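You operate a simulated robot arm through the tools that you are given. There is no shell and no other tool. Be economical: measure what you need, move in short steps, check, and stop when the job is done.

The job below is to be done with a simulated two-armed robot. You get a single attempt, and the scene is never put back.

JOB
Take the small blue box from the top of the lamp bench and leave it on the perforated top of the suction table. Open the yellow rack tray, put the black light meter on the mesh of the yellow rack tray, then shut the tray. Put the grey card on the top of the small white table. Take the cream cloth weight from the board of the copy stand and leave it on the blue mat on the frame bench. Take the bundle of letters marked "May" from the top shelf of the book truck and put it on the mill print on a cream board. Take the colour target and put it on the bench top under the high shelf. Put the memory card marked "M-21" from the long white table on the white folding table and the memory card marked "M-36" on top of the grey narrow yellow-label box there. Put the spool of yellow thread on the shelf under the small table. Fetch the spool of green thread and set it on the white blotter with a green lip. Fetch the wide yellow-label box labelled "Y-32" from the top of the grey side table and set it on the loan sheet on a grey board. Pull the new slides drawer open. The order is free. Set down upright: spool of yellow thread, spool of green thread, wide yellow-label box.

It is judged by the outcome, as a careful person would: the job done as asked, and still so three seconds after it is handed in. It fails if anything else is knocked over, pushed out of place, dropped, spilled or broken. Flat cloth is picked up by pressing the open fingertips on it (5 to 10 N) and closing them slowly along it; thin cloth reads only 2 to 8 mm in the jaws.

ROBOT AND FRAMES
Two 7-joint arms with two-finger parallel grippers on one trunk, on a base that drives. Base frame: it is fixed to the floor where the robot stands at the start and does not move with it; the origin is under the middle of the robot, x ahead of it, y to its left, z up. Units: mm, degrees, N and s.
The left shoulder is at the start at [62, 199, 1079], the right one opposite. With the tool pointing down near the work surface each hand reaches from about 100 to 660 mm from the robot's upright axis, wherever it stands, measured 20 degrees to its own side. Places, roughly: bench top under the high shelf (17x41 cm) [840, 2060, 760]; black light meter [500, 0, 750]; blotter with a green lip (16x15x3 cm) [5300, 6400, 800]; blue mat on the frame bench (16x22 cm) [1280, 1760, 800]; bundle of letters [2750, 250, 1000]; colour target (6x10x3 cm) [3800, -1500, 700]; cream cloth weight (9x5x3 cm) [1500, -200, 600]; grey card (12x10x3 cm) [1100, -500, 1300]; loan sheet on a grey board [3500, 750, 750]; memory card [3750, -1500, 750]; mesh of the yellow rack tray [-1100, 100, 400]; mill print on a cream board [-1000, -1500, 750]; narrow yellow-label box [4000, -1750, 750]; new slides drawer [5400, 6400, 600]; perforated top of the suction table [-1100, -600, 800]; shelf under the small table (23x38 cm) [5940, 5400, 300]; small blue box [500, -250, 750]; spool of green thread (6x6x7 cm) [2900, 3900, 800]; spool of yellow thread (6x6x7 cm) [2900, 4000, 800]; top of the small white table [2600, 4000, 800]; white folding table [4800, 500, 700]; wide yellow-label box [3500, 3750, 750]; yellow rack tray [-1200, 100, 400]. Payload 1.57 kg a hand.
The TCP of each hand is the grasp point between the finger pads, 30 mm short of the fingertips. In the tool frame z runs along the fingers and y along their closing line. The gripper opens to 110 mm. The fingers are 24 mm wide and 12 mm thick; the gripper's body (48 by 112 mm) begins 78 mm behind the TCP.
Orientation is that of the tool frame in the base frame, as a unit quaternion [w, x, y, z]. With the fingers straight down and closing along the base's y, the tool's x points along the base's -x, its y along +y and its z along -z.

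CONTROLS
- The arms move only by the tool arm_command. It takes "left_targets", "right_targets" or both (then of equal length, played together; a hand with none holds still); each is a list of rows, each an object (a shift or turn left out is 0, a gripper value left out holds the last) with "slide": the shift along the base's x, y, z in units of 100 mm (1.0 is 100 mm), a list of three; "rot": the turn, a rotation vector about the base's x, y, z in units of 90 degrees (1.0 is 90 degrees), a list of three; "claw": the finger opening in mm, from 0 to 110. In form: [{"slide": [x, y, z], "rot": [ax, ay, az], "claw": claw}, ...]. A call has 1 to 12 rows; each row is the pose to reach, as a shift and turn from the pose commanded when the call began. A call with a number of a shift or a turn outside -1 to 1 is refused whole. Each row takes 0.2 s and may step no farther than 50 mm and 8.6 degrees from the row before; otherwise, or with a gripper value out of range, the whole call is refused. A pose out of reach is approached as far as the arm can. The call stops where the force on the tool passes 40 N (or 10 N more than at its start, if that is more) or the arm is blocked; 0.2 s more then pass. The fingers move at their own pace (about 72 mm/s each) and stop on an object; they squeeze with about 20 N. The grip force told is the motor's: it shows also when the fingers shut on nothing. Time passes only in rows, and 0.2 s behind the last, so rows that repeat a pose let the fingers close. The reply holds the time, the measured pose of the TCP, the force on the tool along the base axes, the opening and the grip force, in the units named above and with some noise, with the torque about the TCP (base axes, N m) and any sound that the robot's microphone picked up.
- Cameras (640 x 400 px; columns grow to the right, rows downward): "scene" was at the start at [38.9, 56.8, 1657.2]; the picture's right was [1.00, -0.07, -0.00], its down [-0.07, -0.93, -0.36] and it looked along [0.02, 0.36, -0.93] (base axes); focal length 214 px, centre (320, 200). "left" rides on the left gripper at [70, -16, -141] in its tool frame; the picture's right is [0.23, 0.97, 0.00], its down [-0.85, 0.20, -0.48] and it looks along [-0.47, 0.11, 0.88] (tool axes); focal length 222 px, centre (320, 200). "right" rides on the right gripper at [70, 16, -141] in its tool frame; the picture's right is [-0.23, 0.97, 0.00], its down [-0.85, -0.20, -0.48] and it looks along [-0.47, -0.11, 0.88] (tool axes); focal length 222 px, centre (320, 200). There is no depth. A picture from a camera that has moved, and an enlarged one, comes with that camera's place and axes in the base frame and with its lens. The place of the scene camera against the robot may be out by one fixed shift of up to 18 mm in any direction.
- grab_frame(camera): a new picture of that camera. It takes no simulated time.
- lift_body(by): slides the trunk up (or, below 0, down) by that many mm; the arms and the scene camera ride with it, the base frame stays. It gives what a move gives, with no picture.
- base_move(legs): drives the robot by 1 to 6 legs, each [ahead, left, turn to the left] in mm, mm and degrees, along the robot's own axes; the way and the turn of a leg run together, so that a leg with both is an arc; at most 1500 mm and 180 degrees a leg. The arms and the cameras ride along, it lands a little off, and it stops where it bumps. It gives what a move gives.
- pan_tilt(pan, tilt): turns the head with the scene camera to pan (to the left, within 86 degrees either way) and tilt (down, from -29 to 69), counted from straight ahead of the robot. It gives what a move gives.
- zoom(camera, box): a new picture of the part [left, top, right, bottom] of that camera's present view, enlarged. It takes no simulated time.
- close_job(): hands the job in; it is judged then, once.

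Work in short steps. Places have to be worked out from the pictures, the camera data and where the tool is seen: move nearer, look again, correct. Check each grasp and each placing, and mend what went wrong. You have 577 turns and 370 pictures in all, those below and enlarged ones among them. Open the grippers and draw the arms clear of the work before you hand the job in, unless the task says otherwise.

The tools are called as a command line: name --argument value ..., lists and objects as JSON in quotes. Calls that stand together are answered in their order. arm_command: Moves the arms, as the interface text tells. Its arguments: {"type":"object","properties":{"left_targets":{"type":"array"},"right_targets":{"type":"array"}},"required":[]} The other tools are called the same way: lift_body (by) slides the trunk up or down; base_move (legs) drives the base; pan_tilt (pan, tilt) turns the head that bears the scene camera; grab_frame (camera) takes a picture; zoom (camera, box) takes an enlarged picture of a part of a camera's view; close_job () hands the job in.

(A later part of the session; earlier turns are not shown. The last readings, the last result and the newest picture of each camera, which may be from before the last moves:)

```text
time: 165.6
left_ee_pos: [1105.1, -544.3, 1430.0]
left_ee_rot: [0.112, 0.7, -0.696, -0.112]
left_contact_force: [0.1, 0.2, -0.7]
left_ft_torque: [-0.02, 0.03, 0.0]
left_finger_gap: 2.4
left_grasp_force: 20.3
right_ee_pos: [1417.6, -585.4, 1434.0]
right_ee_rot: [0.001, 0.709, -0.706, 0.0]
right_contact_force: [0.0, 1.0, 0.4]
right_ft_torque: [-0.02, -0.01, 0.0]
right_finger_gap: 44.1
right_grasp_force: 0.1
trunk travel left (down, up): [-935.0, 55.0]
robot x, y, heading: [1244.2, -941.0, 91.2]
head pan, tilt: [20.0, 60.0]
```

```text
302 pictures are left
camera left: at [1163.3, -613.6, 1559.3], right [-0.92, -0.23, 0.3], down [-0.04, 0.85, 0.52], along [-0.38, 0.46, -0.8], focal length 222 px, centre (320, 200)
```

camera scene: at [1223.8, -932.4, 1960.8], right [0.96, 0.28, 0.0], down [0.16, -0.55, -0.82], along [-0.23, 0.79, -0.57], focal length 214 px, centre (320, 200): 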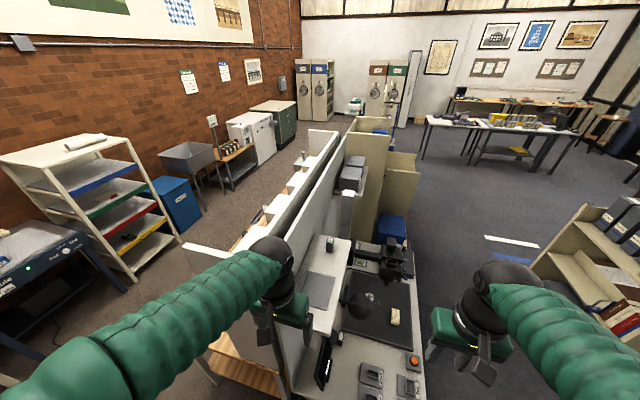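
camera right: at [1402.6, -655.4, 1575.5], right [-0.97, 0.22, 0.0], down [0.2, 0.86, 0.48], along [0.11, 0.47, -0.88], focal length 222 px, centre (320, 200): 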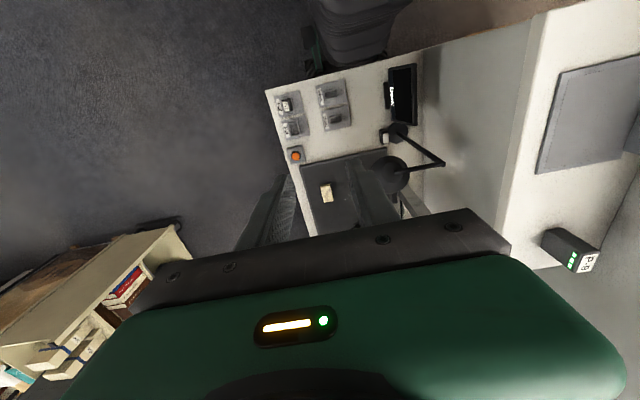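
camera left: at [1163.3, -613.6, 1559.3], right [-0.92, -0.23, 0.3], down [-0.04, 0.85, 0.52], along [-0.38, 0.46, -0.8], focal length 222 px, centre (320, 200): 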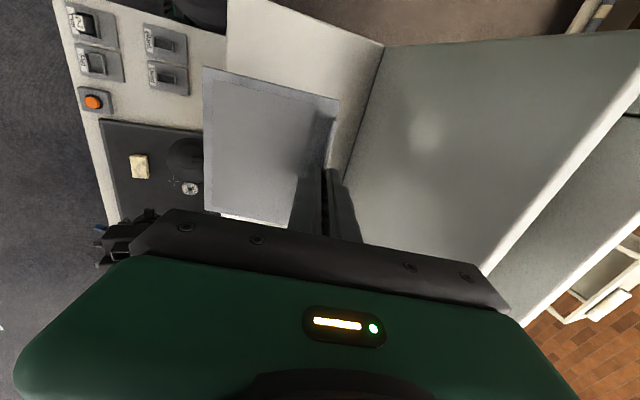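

Card is held. Now back away, and drive around to the east side of the copy stand for the cloth weight.

base_move --legs '[[-180, 0, 0], [0, 0, -91], [750, 0, 0], [0, 700, 0], [0, 0, 90], [0, 0, 90]]'

pan_tilt --pan -5 --tilt 50

grab_frame --camera "scene"

```text
time: 185.7
left_ee_pos: [1597.7, -567.3, 1429.8]
left_ee_rot: [0.157, 0.988, -0.01, -0.002]
left_contact_force: [-0.1, -0.2, -0.5]
left_ft_torque: [0.0, -0.02, 0.05]
left_finger_gap: 2.3
left_grasp_force: 20.5
right_ee_pos: [1646.3, -253.6, 1433.4]
right_ee_rot: [0.002, 1.0, -0.011, -0.001]
right_contact_force: [-0.6, -0.1, 0.1]
right_ft_torque: [0.0, -0.02, 0.03]
right_finger_gap: 43.9
right_grasp_force: 0.0
trunk travel left (down, up): [-935.0, 55.0]
robot x, y, heading: [1994.2, -438.9, 179.6]
head pan, tilt: [20.0, 60.0]
```

```text
time: 186.6
left_ee_pos: [1596.8, -567.2, 1428.6]
left_ee_rot: [0.157, 0.988, -0.01, -0.001]
left_contact_force: [-0.3, -0.5, -0.7]
left_ft_torque: [0.0, -0.03, -0.02]
left_finger_gap: 2.4
left_grasp_force: 20.0
right_ee_pos: [1645.4, -254.4, 1434.7]
right_ee_rot: [0.001, 1.0, -0.011, 0.0]
right_contact_force: [-0.2, -0.7, -0.5]
right_ft_torque: [-0.01, 0.03, -0.01]
right_finger_gap: 43.9
right_grasp_force: 0.1
trunk travel left (down, up): [-935.0, 55.0]
robot x, y, heading: [1994.9, -439.3, 179.7]
head pan, tilt: [-5.0, 50.0]
```

```text
301 pictures are left
camera scene: at [1889.7, -431.0, 1939.1], right [0.09, 1.0, 0.0], down [0.76, -0.07, -0.64], along [-0.64, 0.06, -0.77], focal length 214 px, centre (320, 200)
```

scene: 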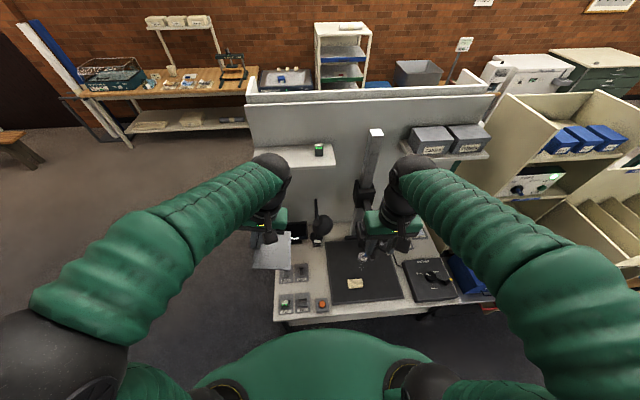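

Weight near (1477,-180). Lower the trunk 400 and shift the base so the right hand lines up; then look with the right wrist.

base_move --legs '[[0, -75, 0]]'

lift_body --by -400

grab_frame --camera "right"

grab_frame --camera "scene"

```text
time: 187.6
left_ee_pos: [1598.4, -517.7, 1428.0]
left_ee_rot: [0.151, 0.988, -0.008, -0.002]
left_contact_force: [0.4, -0.6, 0.0]
left_ft_torque: [0.01, -0.04, 0.01]
left_finger_gap: 2.6
left_grasp_force: 20.3
right_ee_pos: [1647.2, -203.1, 1437.2]
right_ee_rot: [-0.007, 1.0, -0.008, -0.002]
right_contact_force: [-0.8, -0.3, 0.2]
right_ft_torque: [-0.01, -0.02, 0.02]
right_finger_gap: 43.8
right_grasp_force: 0.0
trunk travel left (down, up): [-935.0, 55.0]
robot x, y, heading: [1998.0, -367.1, 179.8]
head pan, tilt: [-5.0, 50.0]
```

```text
time: 191.5
left_ee_pos: [1599.6, -509.8, 1029.6]
left_ee_rot: [0.153, 0.988, -0.008, -0.002]
left_contact_force: [0.0, -0.6, 0.4]
left_ft_torque: [0.01, -0.01, -0.01]
left_finger_gap: 2.6
left_grasp_force: 19.9
right_ee_pos: [1646.6, -196.1, 1036.4]
right_ee_rot: [-0.003, 1.0, -0.009, -0.001]
right_contact_force: [-0.1, 0.7, -0.8]
right_ft_torque: [0.0, 0.0, 0.0]
right_finger_gap: 44.2
right_grasp_force: 0.0
trunk travel left (down, up): [-535.0, 455.0]
robot x, y, heading: [1998.2, -362.7, 179.7]
head pan, tilt: [-5.0, 50.0]
```

```text
300 pictures are left
camera right: at [1717.8, -214.8, 1177.1], right [-0.24, -0.97, -0.01], down [-0.85, 0.21, 0.48], along [-0.47, 0.12, -0.88], focal length 222 px, centre (320, 200)
```

right: 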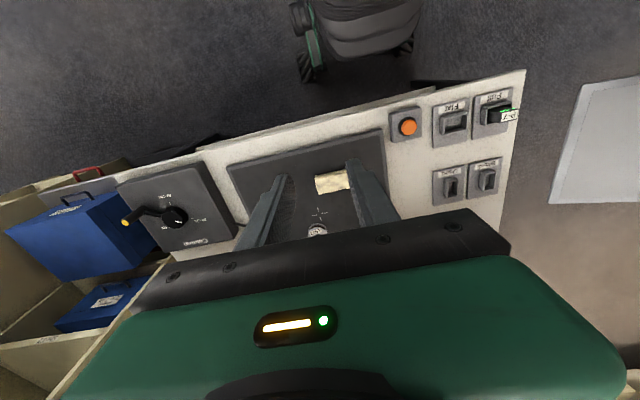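

```text
299 pictures are left
camera scene: at [1890.7, -356.6, 1539.1], right [0.09, 1.0, 0.0], down [0.76, -0.07, -0.64], along [-0.64, 0.06, -0.77], focal length 214 px, centre (320, 200)
```

scene: 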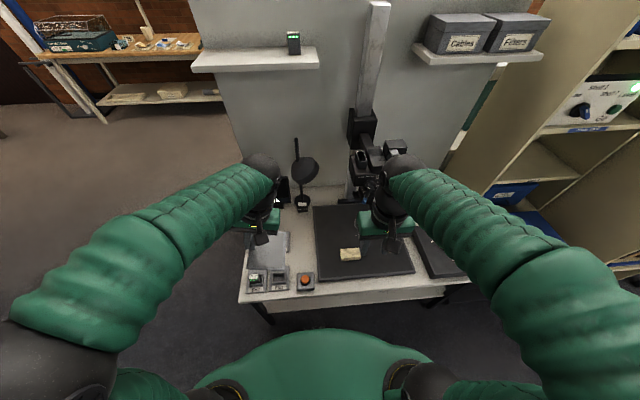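

Weight top is at about (1483,-186,655), long axis along y. Check the copy camera's clearance before going in.

zoom --camera "scene" --box '[290, 80, 450, 300]'

arm_command --right_targets '[{"rot": [0, 0, -0.09]}, {"rot": [0, 0, -0.18]}, {"rot": [0, 0, -0.27]}, {"rot": [0, 0, -0.36]}, {"rot": [0, 0, -0.45]}, {"rot": [0, 0, -0.54]}, {"rot": [0, 0, -0.63]}, {"rot": [0, 0, -0.72]}, {"rot": [0, 0, -0.81]}, {"rot": [0, 0, -0.9]}, {"rot": [0, 0, -0.98], "claw": 90}]'

grab_frame --camera "right"

```text
1.82 times, centred on (370, 190) of scene
camera zoom: at [1890.7, -356.6, 1539.1], right [0.09, 1.0, 0.0], down [0.76, -0.07, -0.64], along [-0.64, 0.06, -0.77], focal length 390 px, centre (229, 218)
```

zoom: 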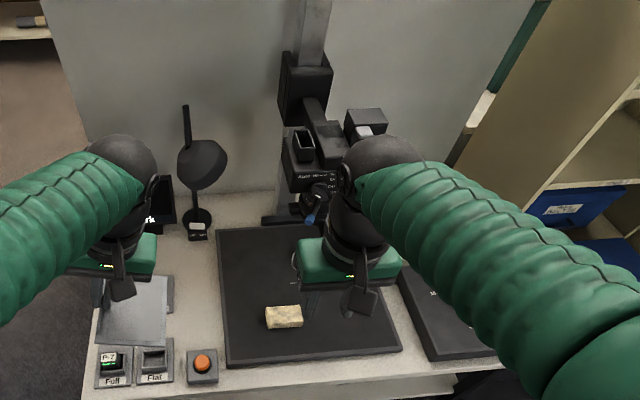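

```text
time: 193.9
left_ee_pos: [1599.5, -511.5, 1028.6]
left_ee_rot: [0.152, 0.988, -0.008, -0.002]
left_contact_force: [0.1, 0.1, 0.1]
left_ft_torque: [-0.02, -0.01, -0.01]
left_finger_gap: 2.5
left_grasp_force: 20.6
right_ee_pos: [1648.1, -197.3, 1037.8]
right_ee_rot: [-0.005, 0.712, -0.702, 0.003]
right_contact_force: [-0.1, -0.8, 0.6]
right_ft_torque: [0.01, 0.02, -0.01]
right_finger_gap: 90.2
right_grasp_force: 0.1
trunk travel left (down, up): [-535.0, 455.0]
robot x, y, heading: [1995.8, -361.3, 180.0]
head pan, tilt: [-5.0, 50.0]
```

```text
297 pictures are left
camera right: at [1631.5, -268.7, 1177.3], right [-0.98, 0.21, -0.01], down [0.18, 0.86, 0.48], along [0.11, 0.47, -0.88], focal length 222 px, centre (320, 200)
```

right: 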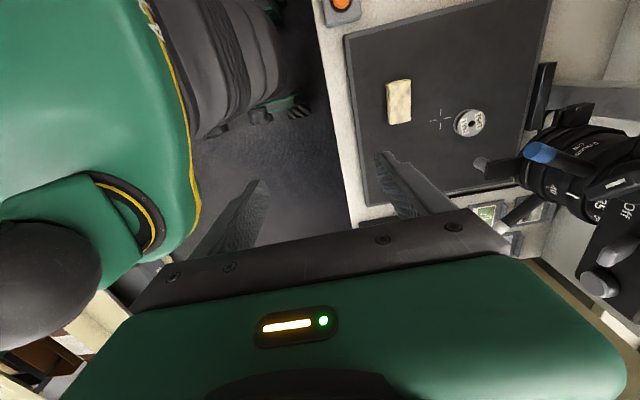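

Camera knob sits near (1453,-129,900), so grasp slightly south. Advance base 80, bring the right hand over the weight while raising the left.

base_move --legs '[[80, 0, 0]]'

arm_command --right_targets '[{"slide": [-0.3, 0, -0.3]}, {"slide": [-0.6, 0, -0.6]}, {"slide": [-0.86, 0, -0.9]}, {"slide": [-0.86, 0, -1]}]' --left_targets '[{"slide": [0, 0, 0.15]}, {"slide": [0, 0, 0.3]}, {"slide": [0, 0, 0.45]}, {"slide": [0, 0, 0.6]}]'

lift_body --by -150

grab_frame --camera "right"

```text
time: 194.9
left_ee_pos: [1521.0, -512.7, 1027.4]
left_ee_rot: [0.152, 0.988, -0.007, -0.002]
left_contact_force: [-0.1, 0.6, -0.3]
left_ft_torque: [-0.01, -0.04, -0.03]
left_finger_gap: 2.5
left_grasp_force: 19.9
right_ee_pos: [1568.1, -198.6, 1037.5]
right_ee_rot: [-0.004, 0.713, -0.701, 0.002]
right_contact_force: [0.4, -0.4, -0.2]
right_ft_torque: [0.02, 0.01, 0.04]
right_finger_gap: 90.0
right_grasp_force: 0.0
trunk travel left (down, up): [-535.0, 455.0]
robot x, y, heading: [1917.2, -363.9, 179.9]
head pan, tilt: [-5.0, 50.0]
```

```text
time: 195.9
left_ee_pos: [1522.4, -513.6, 1089.0]
left_ee_rot: [0.152, 0.988, -0.007, -0.003]
left_contact_force: [-0.2, -0.2, -1.1]
left_ft_torque: [-0.01, -0.03, -0.01]
left_finger_gap: 2.8
left_grasp_force: 20.1
right_ee_pos: [1483.3, -199.7, 939.8]
right_ee_rot: [-0.004, 0.713, -0.701, 0.003]
right_contact_force: [4.9, 0.8, 2.3]
right_ft_torque: [0.02, 0.54, -0.07]
right_finger_gap: 87.1
right_grasp_force: 0.1
trunk travel left (down, up): [-535.0, 455.0]
robot x, y, heading: [1916.5, -364.2, 179.9]
head pan, tilt: [-5.0, 50.0]
```

```text
time: 196.6
left_ee_pos: [1521.7, -514.3, 1061.6]
left_ee_rot: [0.152, 0.988, -0.007, -0.003]
left_contact_force: [-0.5, -0.3, 0.3]
left_ft_torque: [-0.01, 0.0, -0.03]
left_finger_gap: 2.3
left_grasp_force: 20.4
right_ee_pos: [1480.8, -200.2, 916.1]
right_ee_rot: [-0.002, 0.713, -0.701, 0.0]
right_contact_force: [6.2, 0.8, 13.2]
right_ft_torque: [0.26, 0.76, -0.17]
right_finger_gap: 89.8
right_grasp_force: 0.1
trunk travel left (down, up): [-508.0, 482.0]
robot x, y, heading: [1919.8, -363.8, 179.8]
head pan, tilt: [-5.0, 50.0]
stopped: the force on the tool passed its limit at 66 N (the readings are from after the stop); the commanded pose is now the measured one
```

```text
296 pictures are left
camera right: at [1466.6, -271.4, 1056.4], right [-0.98, 0.21, 0.0], down [0.18, 0.86, 0.48], along [0.1, 0.47, -0.88], focal length 222 px, centre (320, 200)
```

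right: 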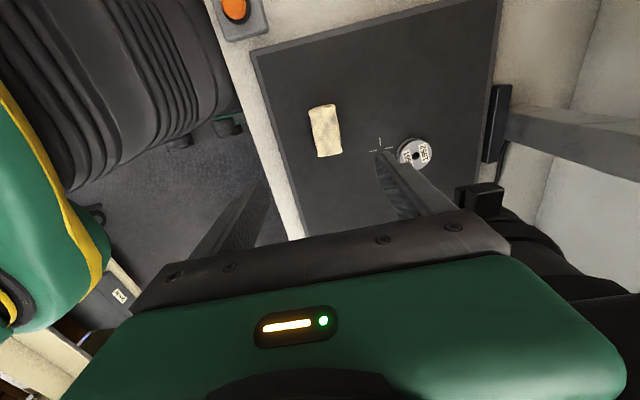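

The outer finger touched the copy camera; I retreat up and east at once, then will use the natural orientation pitched 30° so the hand stays east of the camera.

arm_command --right_targets '[{"slide": [0.1, 0, 0.3]}, {"slide": [0.4, 0, 0.5]}, {"slide": [0.7, 0, 0.6]}, {"slide": [1.0, 0, 0.6]}]'

arm_command --right_targets '[{"rot": [0.0215, 0.0219, 0.0803]}, {"rot": [0.043, 0.0438, 0.1607]}, {"rot": [0.0645, 0.0658, 0.241]}, {"rot": [0.086, 0.0877, 0.3213]}, {"rot": [0.1075, 0.1096, 0.4017]}, {"rot": [0.129, 0.1315, 0.482]}, {"rot": [0.1505, 0.1534, 0.5623]}, {"rot": [0.172, 0.1753, 0.6427]}, {"rot": [0.1935, 0.1973, 0.723]}, {"rot": [0.215, 0.2192, 0.8033]}, {"rot": [0.2365, 0.2411, 0.8837], "claw": 110}, {"rot": [0.258, 0.263, 0.964], "claw": 110}]'

grab_frame --camera "right"

grab_frame --camera "scene"

```text
time: 197.6
left_ee_pos: [1522.7, -512.5, 1060.9]
left_ee_rot: [0.152, 0.988, -0.006, -0.003]
left_contact_force: [-0.7, -0.1, -0.4]
left_ft_torque: [-0.06, 0.0, -0.02]
left_finger_gap: 2.5
left_grasp_force: 19.7
right_ee_pos: [1583.6, -199.4, 973.4]
right_ee_rot: [-0.002, 0.713, -0.701, 0.0]
right_contact_force: [0.4, 0.1, 0.6]
right_ft_torque: [-0.01, 0.04, -0.01]
right_finger_gap: 90.1
right_grasp_force: 0.0
trunk travel left (down, up): [-508.0, 482.0]
robot x, y, heading: [1917.4, -363.8, 179.8]
head pan, tilt: [-5.0, 50.0]
```

```text
time: 200.2
left_ee_pos: [1521.0, -513.2, 1061.4]
left_ee_rot: [0.152, 0.988, -0.007, -0.001]
left_contact_force: [-0.7, 0.5, 0.7]
left_ft_torque: [0.01, 0.0, -0.01]
left_finger_gap: 2.6
left_grasp_force: 20.1
right_ee_pos: [1529.3, -198.2, 932.3]
right_ee_rot: [-0.001, 0.966, 0.0, -0.259]
right_contact_force: [-0.4, -0.2, -0.4]
right_ft_torque: [0.0, -0.04, 0.02]
right_finger_gap: 109.9
right_grasp_force: 0.0
right hand out of reach, approached as far as the arm can: row 6, 7, 8, 9, 10, 11, 12
trunk travel left (down, up): [-508.0, 482.0]
robot x, y, heading: [1918.5, -363.5, 179.7]
head pan, tilt: [-5.0, 50.0]
```

```text
295 pictures are left
camera right: at [1661.2, -214.3, 1019.8], right [-0.2, -0.97, 0.11], down [-0.5, 0.2, 0.84], along [-0.84, 0.11, -0.53], focal length 222 px, centre (320, 200)
```

right: 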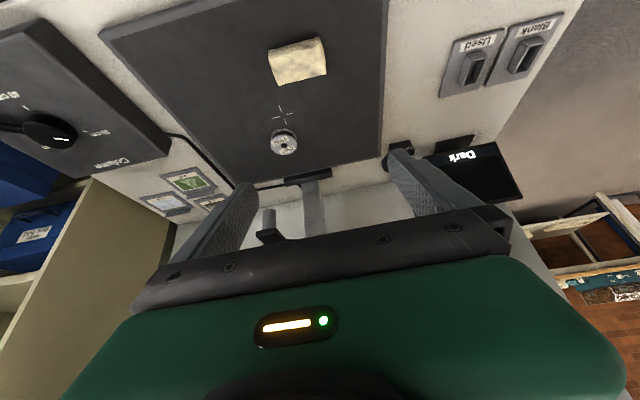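

```text
294 pictures are left
camera scene: at [1811.1, -358.9, 1512.2], right [0.09, 1.0, 0.0], down [0.76, -0.07, -0.64], along [-0.64, 0.06, -0.77], focal length 214 px, centre (320, 200)
```

scene: 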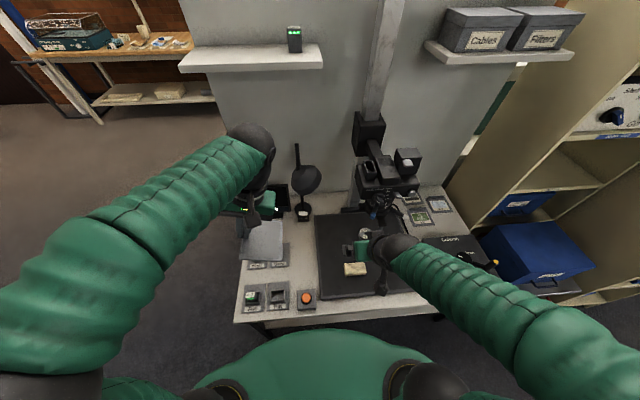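

Orientation good. Back the base 70, lower the trunk 170, and extend toward the weight.

base_move --legs '[[-70, 0, 0]]'

lift_body --by -150

arm_command --right_targets '[{"slide": [-0.25, 0.05, -0.25]}, {"slide": [-0.5, 0.1, -0.5]}, {"slide": [-0.7, 0.1, -0.75]}, {"slide": [-0.85, 0.1, -0.9]}]'

grab_frame --camera "right"

```text
time: 201.2
left_ee_pos: [1588.3, -513.5, 1060.1]
left_ee_rot: [0.152, 0.988, -0.007, -0.002]
left_contact_force: [0.1, 0.5, -0.6]
left_ft_torque: [0.01, 0.03, -0.03]
left_finger_gap: 2.3
left_grasp_force: 19.8
right_ee_pos: [1597.9, -196.9, 932.3]
right_ee_rot: [-0.001, 0.966, -0.001, -0.26]
right_contact_force: [0.4, -0.5, 0.6]
right_ft_torque: [-0.01, 0.02, 0.01]
right_finger_gap: 109.8
right_grasp_force: 0.0
trunk travel left (down, up): [-508.0, 482.0]
robot x, y, heading: [1984.6, -365.9, 179.6]
head pan, tilt: [-5.0, 50.0]
```

```text
time: 202.9
left_ee_pos: [1589.3, -513.0, 911.9]
left_ee_rot: [0.152, 0.988, -0.007, -0.002]
left_contact_force: [-0.1, -0.5, -0.5]
left_ft_torque: [-0.03, -0.03, -0.01]
left_finger_gap: 2.6
left_grasp_force: 19.5
right_ee_pos: [1598.0, -197.1, 783.3]
right_ee_rot: [-0.001, 0.966, 0.0, -0.259]
right_contact_force: [-1.3, -0.6, -0.2]
right_ft_torque: [-0.02, 0.02, 0.01]
right_finger_gap: 109.8
right_grasp_force: 0.1
trunk travel left (down, up): [-358.0, 632.0]
robot x, y, heading: [1988.7, -363.0, 179.7]
head pan, tilt: [-5.0, 50.0]
```

```text
time: 203.9
left_ee_pos: [1589.0, -513.6, 910.8]
left_ee_rot: [0.151, 0.988, -0.007, -0.002]
left_contact_force: [0.7, 0.2, 0.4]
left_ft_torque: [0.02, -0.01, -0.03]
left_finger_gap: 2.6
left_grasp_force: 19.8
right_ee_pos: [1513.9, -186.7, 692.3]
right_ee_rot: [-0.002, 0.966, -0.002, -0.259]
right_contact_force: [-0.2, 0.0, 0.0]
right_ft_torque: [0.0, 0.0, 0.0]
right_finger_gap: 110.2
right_grasp_force: 0.1
trunk travel left (down, up): [-358.0, 632.0]
robot x, y, heading: [1985.6, -366.6, 179.8]
head pan, tilt: [-5.0, 50.0]
```

```text
293 pictures are left
camera right: at [1645.4, -203.1, 779.3], right [-0.2, -0.97, 0.11], down [-0.5, 0.2, 0.84], along [-0.84, 0.11, -0.53], focal length 222 px, centre (320, 200)
```

right: 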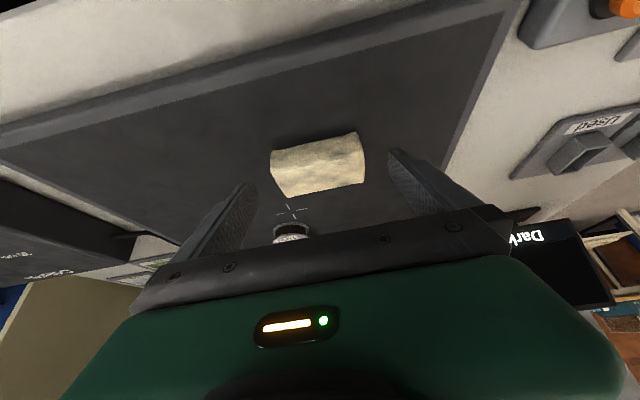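

Weight is centred between the fingers; advance the last ~40 mm down and close.

arm_command --right_targets '[{"slide": [-0.06, 0.02, -0.12]}, {"slide": [-0.12, 0.03, -0.22]}, {"slide": [-0.16, 0.03, -0.29]}, {"slide": [-0.18, 0.03, -0.34]}, {"slide": [-0.18, 0.03, -0.34], "claw": 80}, {"slide": [-0.18, 0.03, -0.34], "claw": 60}, {"slide": [-0.18, 0.03, -0.34], "claw": 40}, {"slide": [-0.18, 0.03, -0.34], "claw": 40}]'

grab_frame --camera "right"

```text
time: 205.7
left_ee_pos: [1590.0, -513.0, 910.6]
left_ee_rot: [0.152, 0.988, -0.007, -0.002]
left_contact_force: [0.0, -0.3, -0.8]
left_ft_torque: [-0.03, 0.01, 0.0]
left_finger_gap: 2.7
left_grasp_force: 20.1
right_ee_pos: [1496.3, -182.7, 659.1]
right_ee_rot: [-0.001, 0.966, -0.001, -0.259]
right_contact_force: [-0.1, -1.2, 0.5]
right_ft_torque: [-0.08, 0.12, 0.06]
right_finger_gap: 89.8
right_grasp_force: 20.3
trunk travel left (down, up): [-358.0, 632.0]
robot x, y, heading: [1984.7, -363.4, 180.0]
head pan, tilt: [-5.0, 50.0]
```

```text
292 pictures are left
camera right: at [1627.4, -200.2, 746.1], right [-0.2, -0.97, 0.11], down [-0.5, 0.2, 0.84], along [-0.84, 0.11, -0.53], focal length 222 px, centre (320, 200)
```

right: 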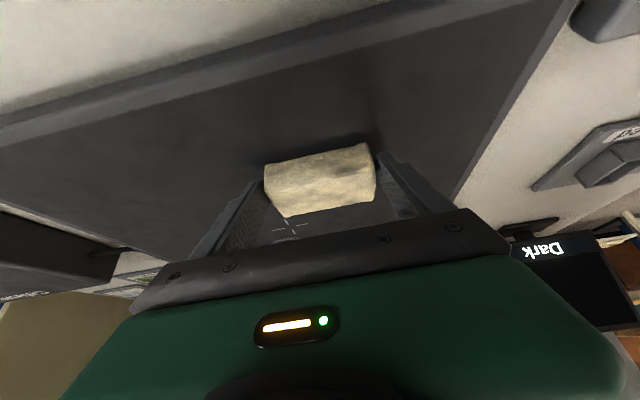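

Gripped at 90 mm. Lift up and east away from the camera, then back the base out.

arm_command --right_targets '[{"slide": [0.05, 0, 0.25]}, {"slide": [0.2, 0, 0.6]}, {"slide": [0.4, 0, 0.9]}, {"slide": [0.6, 0, 1.0]}]'

base_move --legs '[[-220, 0, 0]]'

lift_body --by 330

pan_tilt --pan -86 --tilt 20

grab_frame --camera "scene"

grab_frame --camera "right"

```text
time: 206.7
left_ee_pos: [1589.5, -512.6, 910.7]
left_ee_rot: [0.152, 0.988, -0.006, -0.003]
left_contact_force: [-0.2, 0.1, 0.0]
left_ft_torque: [0.01, -0.02, -0.02]
left_finger_gap: 2.5
left_grasp_force: 20.2
right_ee_pos: [1556.3, -183.9, 759.5]
right_ee_rot: [-0.001, 0.966, -0.002, -0.259]
right_contact_force: [0.2, 0.3, -3.8]
right_ft_torque: [-0.02, -0.13, 0.0]
right_finger_gap: 89.7
right_grasp_force: 20.4
trunk travel left (down, up): [-358.0, 632.0]
robot x, y, heading: [1983.7, -365.0, 179.9]
head pan, tilt: [-5.0, 50.0]
```

```text
time: 208.4
left_ee_pos: [1813.1, -514.2, 911.1]
left_ee_rot: [0.153, 0.988, -0.006, -0.003]
left_contact_force: [0.0, -0.5, -1.1]
left_ft_torque: [-0.01, 0.02, 0.01]
left_finger_gap: 2.3
left_grasp_force: 20.1
right_ee_pos: [1777.1, -184.5, 759.5]
right_ee_rot: [-0.001, 0.966, -0.001, -0.26]
right_contact_force: [-0.4, -0.7, -3.0]
right_ft_torque: [-0.01, -0.07, 0.0]
right_finger_gap: 89.8
right_grasp_force: 19.9
trunk travel left (down, up): [-358.0, 632.0]
robot x, y, heading: [2208.9, -365.2, 180.1]
head pan, tilt: [-5.0, 50.0]
```

```text
time: 211.7
left_ee_pos: [1812.5, -514.1, 1241.3]
left_ee_rot: [0.152, 0.988, -0.006, -0.002]
left_contact_force: [0.5, 0.3, -1.0]
left_ft_torque: [-0.03, -0.01, -0.01]
left_finger_gap: 2.4
left_grasp_force: 20.0
right_ee_pos: [1776.8, -184.3, 1089.3]
right_ee_rot: [0.0, 0.966, 0.0, -0.259]
right_contact_force: [-0.5, 0.7, -4.2]
right_ft_torque: [0.0, -0.07, 0.0]
right_finger_gap: 89.9
right_grasp_force: 19.7
trunk travel left (down, up): [-688.0, 302.0]
robot x, y, heading: [2208.6, -363.5, 180.3]
head pan, tilt: [-5.0, 50.0]
```

```text
time: 213.2
left_ee_pos: [1812.1, -514.1, 1241.8]
left_ee_rot: [0.152, 0.988, -0.005, -0.002]
left_contact_force: [0.7, 0.5, 0.1]
left_ft_torque: [-0.03, 0.0, 0.0]
left_finger_gap: 2.3
left_grasp_force: 20.1
right_ee_pos: [1776.7, -185.3, 1089.1]
right_ee_rot: [-0.001, 0.966, -0.001, -0.259]
right_contact_force: [0.7, 0.1, -3.7]
right_ft_torque: [-0.01, -0.08, 0.04]
right_finger_gap: 89.7
right_grasp_force: 20.2
trunk travel left (down, up): [-688.0, 302.0]
robot x, y, heading: [2210.2, -364.0, 180.0]
head pan, tilt: [-85.9, 20.0]
```

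```text
291 pictures are left
camera scene: at [2170.6, -272.8, 1737.8], right [1.0, 0.07, 0.0], down [0.03, -0.34, -0.94], along [-0.07, 0.94, -0.34], focal length 214 px, centre (320, 200)
```

scene: 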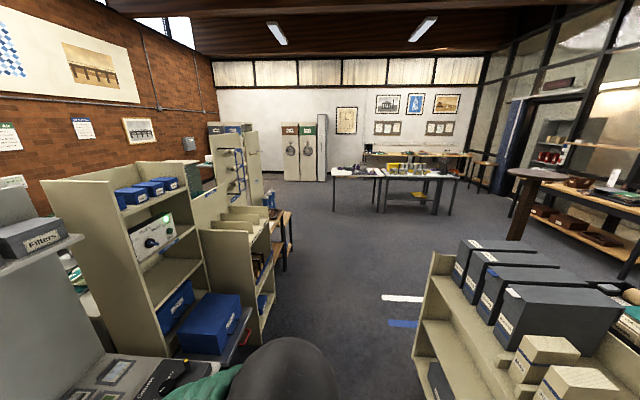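

```text
290 pictures are left
camera right: at [1908.7, -201.6, 1175.6], right [-0.2, -0.97, 0.11], down [-0.5, 0.2, 0.84], along [-0.84, 0.11, -0.53], focal length 222 px, centre (320, 200)
```

right: 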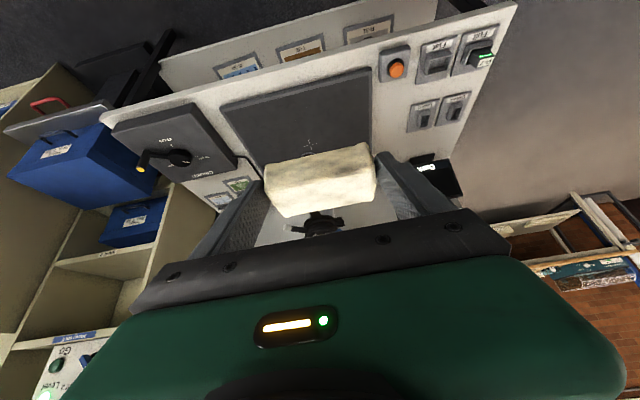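

Corridor is clear (x 1630–2740). Sidestep right along +y to the frame bench.

base_move --legs '[[0, -1500, 0], [0, -450, 0]]'

pan_tilt --pan -5 --tilt 40

grab_frame --camera "scene"

```text
time: 223.1
left_ee_pos: [1875.1, 1471.6, 1240.1]
left_ee_rot: [0.149, 0.988, -0.034, -0.007]
left_contact_force: [-0.2, 0.0, -0.4]
left_ft_torque: [-0.04, -0.01, 0.0]
left_finger_gap: 2.3
left_grasp_force: 20.3
right_ee_pos: [1861.0, 1804.4, 1089.7]
right_ee_rot: [-0.012, 0.965, -0.028, -0.259]
right_contact_force: [-0.4, -0.7, -4.6]
right_ft_torque: [-0.01, -0.09, -0.02]
right_finger_gap: 89.8
right_grasp_force: 20.0
trunk travel left (down, up): [-688.0, 302.0]
robot x, y, heading: [2280.6, 1604.0, 176.6]
head pan, tilt: [-85.9, 20.0]
```

```text
time: 224.6
left_ee_pos: [1876.7, 1479.2, 1242.4]
left_ee_rot: [0.152, 0.988, -0.035, -0.007]
left_contact_force: [-0.5, -0.2, -0.2]
left_ft_torque: [-0.02, 0.01, 0.02]
left_finger_gap: 2.6
left_grasp_force: 20.2
right_ee_pos: [1861.2, 1809.7, 1089.1]
right_ee_rot: [-0.009, 0.965, -0.029, -0.26]
right_contact_force: [-0.1, -0.1, -3.9]
right_ft_torque: [0.0, -0.11, 0.0]
right_finger_gap: 89.9
right_grasp_force: 20.1
trunk travel left (down, up): [-688.0, 302.0]
robot x, y, heading: [2279.8, 1606.1, 176.5]
head pan, tilt: [-5.0, 40.0]
```

```text
289 pictures are left
camera scene: at [2165.7, 1618.3, 1706.3], right [0.15, 0.99, 0.0], down [0.64, -0.09, -0.77], along [-0.76, 0.11, -0.64], focal length 214 px, centre (320, 200)
```

scene: 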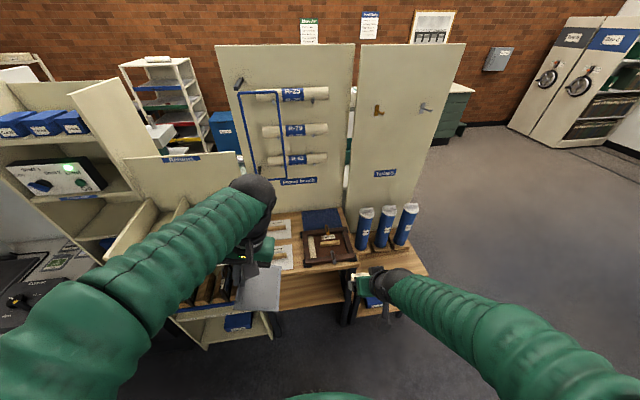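

Blue mat centre ≈(1277,1766). Straighten heading, drive ahead, then lower while raising the left hand.

base_move --legs '[[0, 0, 3.5], [400, 17, 0]]'

grab_frame --camera "right"

grab_frame --camera "scene"

```text
time: 227.8
left_ee_pos: [1504.6, 1427.7, 1240.3]
left_ee_rot: [0.148, 0.989, 0.005, -0.001]
left_contact_force: [0.2, 0.1, -0.6]
left_ft_torque: [-0.16, 0.0, -0.04]
left_finger_gap: 2.4
left_grasp_force: 20.3
right_ee_pos: [1458.7, 1765.8, 1094.1]
right_ee_rot: [-0.007, 0.965, 0.028, -0.261]
right_contact_force: [0.7, 1.8, -4.0]
right_ft_torque: [-0.07, -0.07, 0.03]
right_finger_gap: 89.7
right_grasp_force: 20.0
trunk travel left (down, up): [-688.0, 302.0]
robot x, y, heading: [1893.0, 1595.4, -178.9]
head pan, tilt: [-5.0, 40.0]
stopped in leg 2: the robot was blocked; the commanded pose is now the measured one
```

```text
288 pictures are left
camera right: at [1592.2, 1752.6, 1179.8], right [-0.15, -0.99, 0.09], down [-0.51, 0.15, 0.85], along [-0.85, 0.08, -0.52], focal length 222 px, centre (320, 200)
```

right: 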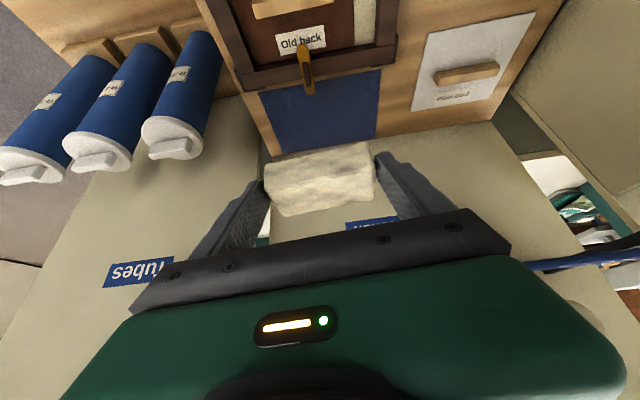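

```text
287 pictures are left
camera scene: at [1780.0, 1620.4, 1706.3], right [0.07, 1.0, -0.01], down [0.64, -0.05, -0.76], along [-0.76, 0.04, -0.64], focal length 214 px, centre (320, 200)
```

scene: 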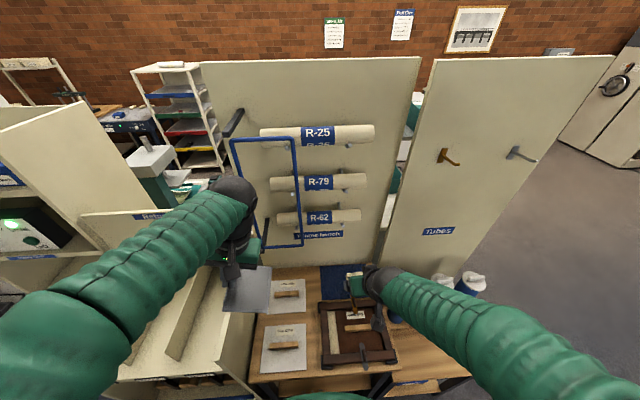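

Base touched the cubby; back 20. Weight target centre (1308,1760). Reach forward while raising the left hand, then lower the trunk.

base_move --legs '[[-20, 0, 0]]'

arm_command --right_targets '[{"slide": [-0.4, 0, 0]}, {"slide": [-0.8, 0, 0]}, {"slide": [-1, 0, 0]}, {"slide": [-1, 0, 0]}]' --left_targets '[{"slide": [0.1, 0, 0.2]}, {"slide": [0.2, 0, 0.4]}, {"slide": [0.3, 0, 0.6]}, {"slide": [0.3, 0, 0.8]}]'

lift_body --by -170

arm_command --right_targets '[{"slide": [-0.25, 0, -0.1]}, {"slide": [-0.5, 0, -0.3]}, {"slide": [-0.5, 0, -0.5]}]'

grab_frame --camera "right"

```text
time: 228.6
left_ee_pos: [1516.0, 1421.7, 1238.0]
left_ee_rot: [0.146, 0.989, 0.004, 0.002]
left_contact_force: [-1.3, 0.2, -0.5]
left_ft_torque: [-0.07, -0.1, 0.01]
left_finger_gap: 2.7
left_grasp_force: 19.8
right_ee_pos: [1472.2, 1760.8, 1090.1]
right_ee_rot: [-0.01, 0.966, 0.028, -0.258]
right_contact_force: [-0.1, 0.7, -5.5]
right_ft_torque: [-0.03, -0.11, 0.01]
right_finger_gap: 89.8
right_grasp_force: 19.7
trunk travel left (down, up): [-688.0, 302.0]
robot x, y, heading: [1914.5, 1602.9, -179.0]
head pan, tilt: [-5.0, 40.0]
```

```text
time: 229.6
left_ee_pos: [1552.3, 1419.3, 1321.5]
left_ee_rot: [0.144, 0.989, 0.003, -0.002]
left_contact_force: [1.0, 0.1, 0.1]
left_ft_torque: [0.0, 0.01, 0.0]
left_finger_gap: 2.4
left_grasp_force: 20.0
right_ee_pos: [1383.3, 1757.2, 1097.1]
right_ee_rot: [-0.011, 0.965, 0.028, -0.262]
right_contact_force: [0.5, 0.4, -4.3]
right_ft_torque: [-0.05, -0.04, 0.02]
right_finger_gap: 89.8
right_grasp_force: 20.2
trunk travel left (down, up): [-688.0, 302.0]
robot x, y, heading: [1914.7, 1600.6, -178.7]
head pan, tilt: [-5.0, 40.0]
```

```text
time: 231.6
left_ee_pos: [1549.8, 1414.0, 1149.3]
left_ee_rot: [0.142, 0.99, 0.006, -0.002]
left_contact_force: [0.0, 0.9, -1.0]
left_ft_torque: [-0.03, 0.04, -0.01]
left_finger_gap: 2.4
left_grasp_force: 20.6
right_ee_pos: [1380.9, 1752.6, 925.4]
right_ee_rot: [-0.012, 0.965, 0.028, -0.261]
right_contact_force: [0.8, 0.1, -3.9]
right_ft_torque: [-0.02, -0.08, 0.03]
right_finger_gap: 89.7
right_grasp_force: 20.1
trunk travel left (down, up): [-518.0, 472.0]
robot x, y, heading: [1914.9, 1597.0, -178.7]
head pan, tilt: [-5.0, 40.0]
```

```text
time: 232.4
left_ee_pos: [1550.5, 1413.9, 1149.4]
left_ee_rot: [0.142, 0.99, 0.005, -0.003]
left_contact_force: [0.2, 0.1, 0.1]
left_ft_torque: [0.0, 0.04, 0.0]
left_finger_gap: 2.6
left_grasp_force: 19.8
right_ee_pos: [1329.9, 1754.7, 875.7]
right_ee_rot: [-0.012, 0.965, 0.029, -0.261]
right_contact_force: [-0.5, 0.1, -3.8]
right_ft_torque: [0.01, -0.05, 0.0]
right_finger_gap: 89.7
right_grasp_force: 19.5
trunk travel left (down, up): [-518.0, 472.0]
robot x, y, heading: [1916.7, 1599.0, -178.9]
head pan, tilt: [-5.0, 40.0]
```

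```text
286 pictures are left
camera right: at [1463.5, 1740.1, 962.2], right [-0.15, -0.99, 0.08], down [-0.51, 0.14, 0.85], along [-0.85, 0.09, -0.52], focal length 222 px, centre (320, 200)
```

right: 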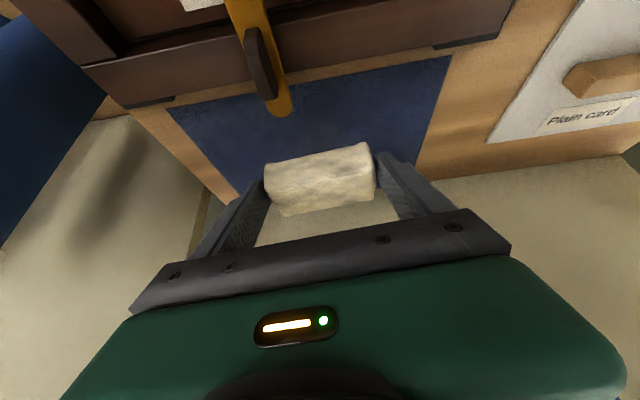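

Weight hovers over the mat. Lower gently until contact.

arm_command --right_targets '[{"slide": [0, 0, -0.1]}, {"slide": [0, 0, -0.2]}, {"slide": [0, 0, -0.26]}, {"slide": [0, 0, -0.32]}, {"slide": [0, 0, -0.38]}, {"slide": [0, 0, -0.44]}, {"slide": [0, 0, -0.5]}]'

```text
time: 234.1
left_ee_pos: [1555.5, 1413.5, 1151.5]
left_ee_rot: [0.141, 0.99, 0.003, -0.004]
left_contact_force: [1.4, -0.5, -0.4]
left_ft_torque: [-0.05, 0.04, 0.0]
left_finger_gap: 2.4
left_grasp_force: 20.1
right_ee_pos: [1330.3, 1752.9, 833.2]
right_ee_rot: [-0.011, 0.962, 0.03, -0.27]
right_contact_force: [13.3, 0.6, 22.4]
right_ft_torque: [-0.57, -0.56, 0.43]
right_finger_gap: 90.8
right_grasp_force: 20.1
trunk travel left (down, up): [-518.0, 472.0]
robot x, y, heading: [1911.5, 1596.1, -179.1]
head pan, tilt: [-5.0, 40.0]
stopped in row 7 (right hand): the force on the tool passed its limit at 42 N (the readings are from after the stop); the commanded pose is now the measured one
```

Contact. Ease up, open, withdraw up and back.

arm_command --right_targets '[{"slide": [0, 0, 0.04]}, {"slide": [0, 0, 0.04], "claw": 105}, {"slide": [0, 0, 0.04], "claw": 110}, {"slide": [0.05, 0, 0.3], "claw": 110}, {"slide": [0.15, 0, 0.7]}, {"slide": [0.25, 0, 1.0]}]'

grab_frame --camera "right"

```text
time: 235.5
left_ee_pos: [1552.0, 1414.4, 1150.0]
left_ee_rot: [0.142, 0.99, 0.005, -0.001]
left_contact_force: [-0.2, -0.8, -0.1]
left_ft_torque: [0.0, -0.01, 0.0]
left_finger_gap: 2.6
left_grasp_force: 19.8
right_ee_pos: [1350.7, 1751.5, 931.7]
right_ee_rot: [-0.012, 0.963, 0.028, -0.267]
right_contact_force: [-0.3, -0.3, 0.2]
right_ft_torque: [0.04, -0.01, 0.02]
right_finger_gap: 110.1
right_grasp_force: 0.1
trunk travel left (down, up): [-518.0, 472.0]
robot x, y, heading: [1913.3, 1598.4, -178.7]
head pan, tilt: [-5.0, 40.0]
```

```text
285 pictures are left
camera right: at [1484.9, 1737.5, 1015.7], right [-0.15, -0.99, 0.08], down [-0.5, 0.14, 0.86], along [-0.86, 0.09, -0.51], focal length 222 px, centre (320, 200)
```

right: 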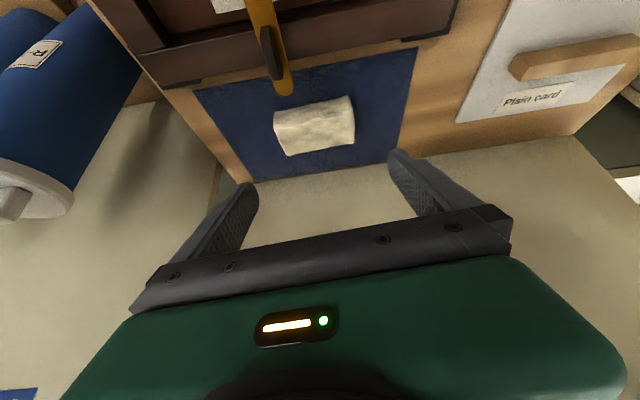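

Weight is on the mat. Raise, back out, turn to face +y and survey toward the small white table.

lift_body --by 200

base_move --legs '[[-350, 0, 0], [0, 0, -90]]'

pan_tilt --pan 0 --tilt 25

grab_frame --camera "scene"

```text
time: 237.7
left_ee_pos: [1550.4, 1414.4, 1350.1]
left_ee_rot: [0.143, 0.99, 0.004, -0.002]
left_contact_force: [-1.0, -0.2, -0.1]
left_ft_torque: [0.02, -0.03, -0.03]
left_finger_gap: 2.2
left_grasp_force: 20.2
right_ee_pos: [1351.6, 1750.3, 1130.9]
right_ee_rot: [-0.012, 0.963, 0.029, -0.267]
right_contact_force: [0.2, 0.7, -0.6]
right_ft_torque: [-0.02, 0.0, 0.01]
right_finger_gap: 109.8
right_grasp_force: 0.1
trunk travel left (down, up): [-718.0, 272.0]
robot x, y, heading: [1916.8, 1592.9, -178.6]
head pan, tilt: [-5.0, 40.0]
```

```text
time: 243.7
left_ee_pos: [2061.8, 1959.8, 1350.5]
left_ee_rot: [0.102, 0.715, -0.684, -0.1]
left_contact_force: [0.0, -0.6, -0.3]
left_ft_torque: [-0.03, -0.03, -0.06]
left_finger_gap: 2.4
left_grasp_force: 19.8
right_ee_pos: [2390.4, 2172.5, 1132.3]
right_ee_rot: [-0.194, 0.713, -0.648, -0.184]
right_contact_force: [0.4, -0.5, 0.2]
right_ft_torque: [-0.03, -0.01, 0.02]
right_finger_gap: 109.9
right_grasp_force: 0.0
trunk travel left (down, up): [-718.0, 272.0]
robot x, y, heading: [2259.3, 1607.9, 93.1]
head pan, tilt: [-5.0, 40.0]
```

```text
time: 244.4
left_ee_pos: [2061.2, 1958.0, 1349.4]
left_ee_rot: [0.101, 0.715, -0.684, -0.101]
left_contact_force: [-0.1, -0.4, -1.0]
left_ft_torque: [0.02, 0.0, 0.03]
left_finger_gap: 2.2
left_grasp_force: 20.3
right_ee_pos: [2391.5, 2171.4, 1131.8]
right_ee_rot: [-0.194, 0.713, -0.648, -0.184]
right_contact_force: [-0.5, -0.3, 0.3]
right_ft_torque: [-0.03, 0.01, 0.0]
right_finger_gap: 109.9
right_grasp_force: 0.0
trunk travel left (down, up): [-718.0, 272.0]
robot x, y, heading: [2257.1, 1600.9, 93.2]
head pan, tilt: [0.0, 25.0]
```

```text
284 pictures are left
camera scene: at [2254.1, 1726.7, 1759.6], right [1.0, 0.06, 0.0], down [0.02, -0.42, -0.91], along [-0.05, 0.9, -0.42], focal length 214 px, centre (320, 200)
```

scene: 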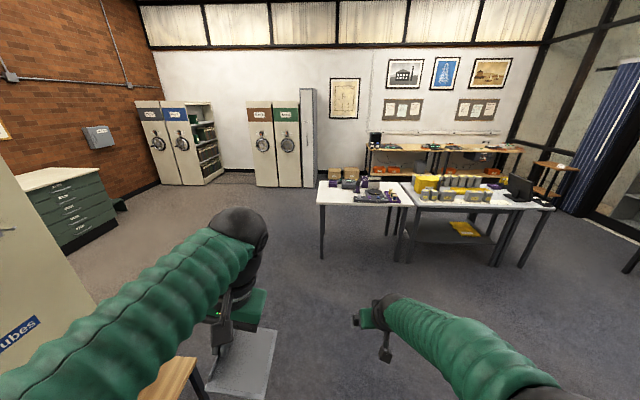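

White table's front edge is y≈3670, spools at its right. I straighten both hands to vertical and check the card with the wrist camera.

arm_command --left_targets '[{"rot": [0.003, -0.05, 0]}, {"rot": [0.005, -0.1, 0]}, {"rot": [0.008, -0.15, 0]}, {"rot": [0.011, -0.2, 0]}]' --right_targets '[{"rot": [-0.086, 0, -0.006]}, {"rot": [-0.172, 0, -0.012]}, {"rot": [-0.258, 0, -0.018]}, {"rot": [-0.344, 0, -0.024]}]'

grab_frame --camera "left"

base_move --legs '[[1350, -250, -3]]'

pan_tilt --pan 0 --tilt 40

grab_frame --camera "scene"

```text
time: 245.4
left_ee_pos: [2062.9, 1961.0, 1350.3]
left_ee_rot: [-0.013, 0.723, -0.69, 0.007]
left_contact_force: [0.7, 1.1, 0.6]
left_ft_torque: [0.02, 0.0, 0.01]
left_finger_gap: 2.6
left_grasp_force: 19.3
right_ee_pos: [2390.2, 2171.0, 1130.7]
right_ee_rot: [0.002, 0.727, -0.686, 0.0]
right_contact_force: [0.6, 0.9, 1.0]
right_ft_torque: [-0.01, 0.0, -0.02]
right_finger_gap: 109.8
right_grasp_force: 0.1
trunk travel left (down, up): [-718.0, 272.0]
robot x, y, heading: [2258.7, 1606.8, 93.3]
head pan, tilt: [0.0, 25.0]
```

```text
283 pictures are left
camera left: at [2075.8, 1890.8, 1490.9], right [-0.96, -0.27, -0.03], down [-0.25, 0.84, 0.48], along [-0.1, 0.47, -0.88], focal length 222 px, centre (320, 200)
```

left: 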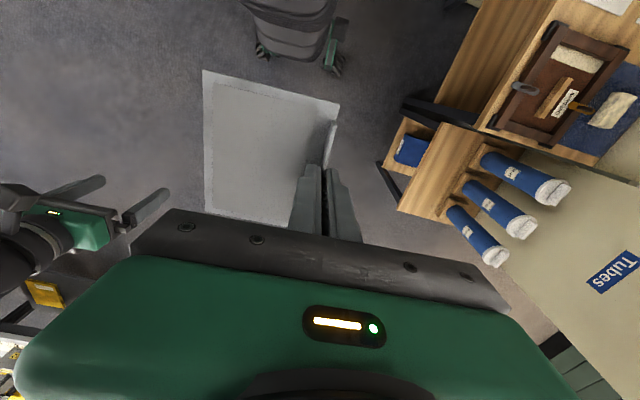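

```text
time: 252.3
left_ee_pos: [2314.3, 3332.4, 1351.3]
left_ee_rot: [0.013, -0.695, 0.719, -0.007]
left_contact_force: [0.1, -0.5, -0.6]
left_ft_torque: [0.01, 0.0, 0.0]
left_finger_gap: 2.4
left_grasp_force: 20.0
right_ee_pos: [2660.0, 3518.3, 1131.8]
right_ee_rot: [-0.001, -0.699, 0.715, 0.001]
right_contact_force: [0.1, -0.9, -0.3]
right_ft_torque: [0.02, 0.0, 0.02]
right_finger_gap: 109.8
right_grasp_force: 0.1
trunk travel left (down, up): [-718.0, 272.0]
robot x, y, heading: [2481.3, 2962.4, 88.7]
head pan, tilt: [0.0, 25.0]
```

```text
time: 253.1
left_ee_pos: [2315.5, 3332.6, 1349.7]
left_ee_rot: [0.014, -0.696, 0.718, -0.007]
left_contact_force: [-0.1, 0.2, -0.4]
left_ft_torque: [0.01, 0.02, -0.01]
left_finger_gap: 2.8
left_grasp_force: 20.0
right_ee_pos: [2660.1, 3518.0, 1131.0]
right_ee_rot: [0.0, -0.699, 0.715, 0.002]
right_contact_force: [1.1, -0.2, 0.1]
right_ft_torque: [0.04, 0.0, -0.04]
right_finger_gap: 109.9
right_grasp_force: 0.1
trunk travel left (down, up): [-718.0, 272.0]
robot x, y, heading: [2481.5, 2964.1, 88.7]
head pan, tilt: [0.0, 40.0]
```

```text
282 pictures are left
camera scene: at [2487.7, 3080.2, 1736.4], right [1.0, -0.02, 0.0], down [-0.01, -0.64, -0.77], along [0.02, 0.76, -0.64], focal length 214 px, centre (320, 200)
```

scene: 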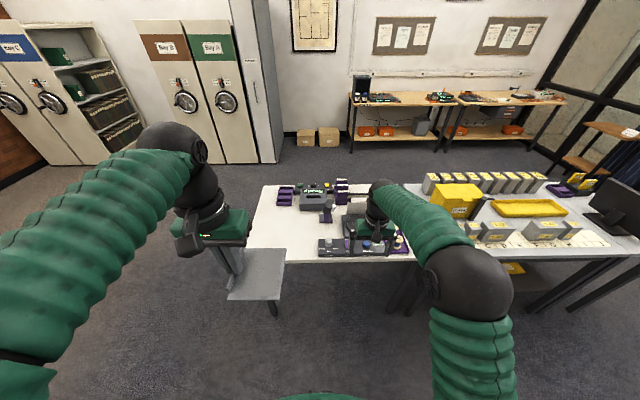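

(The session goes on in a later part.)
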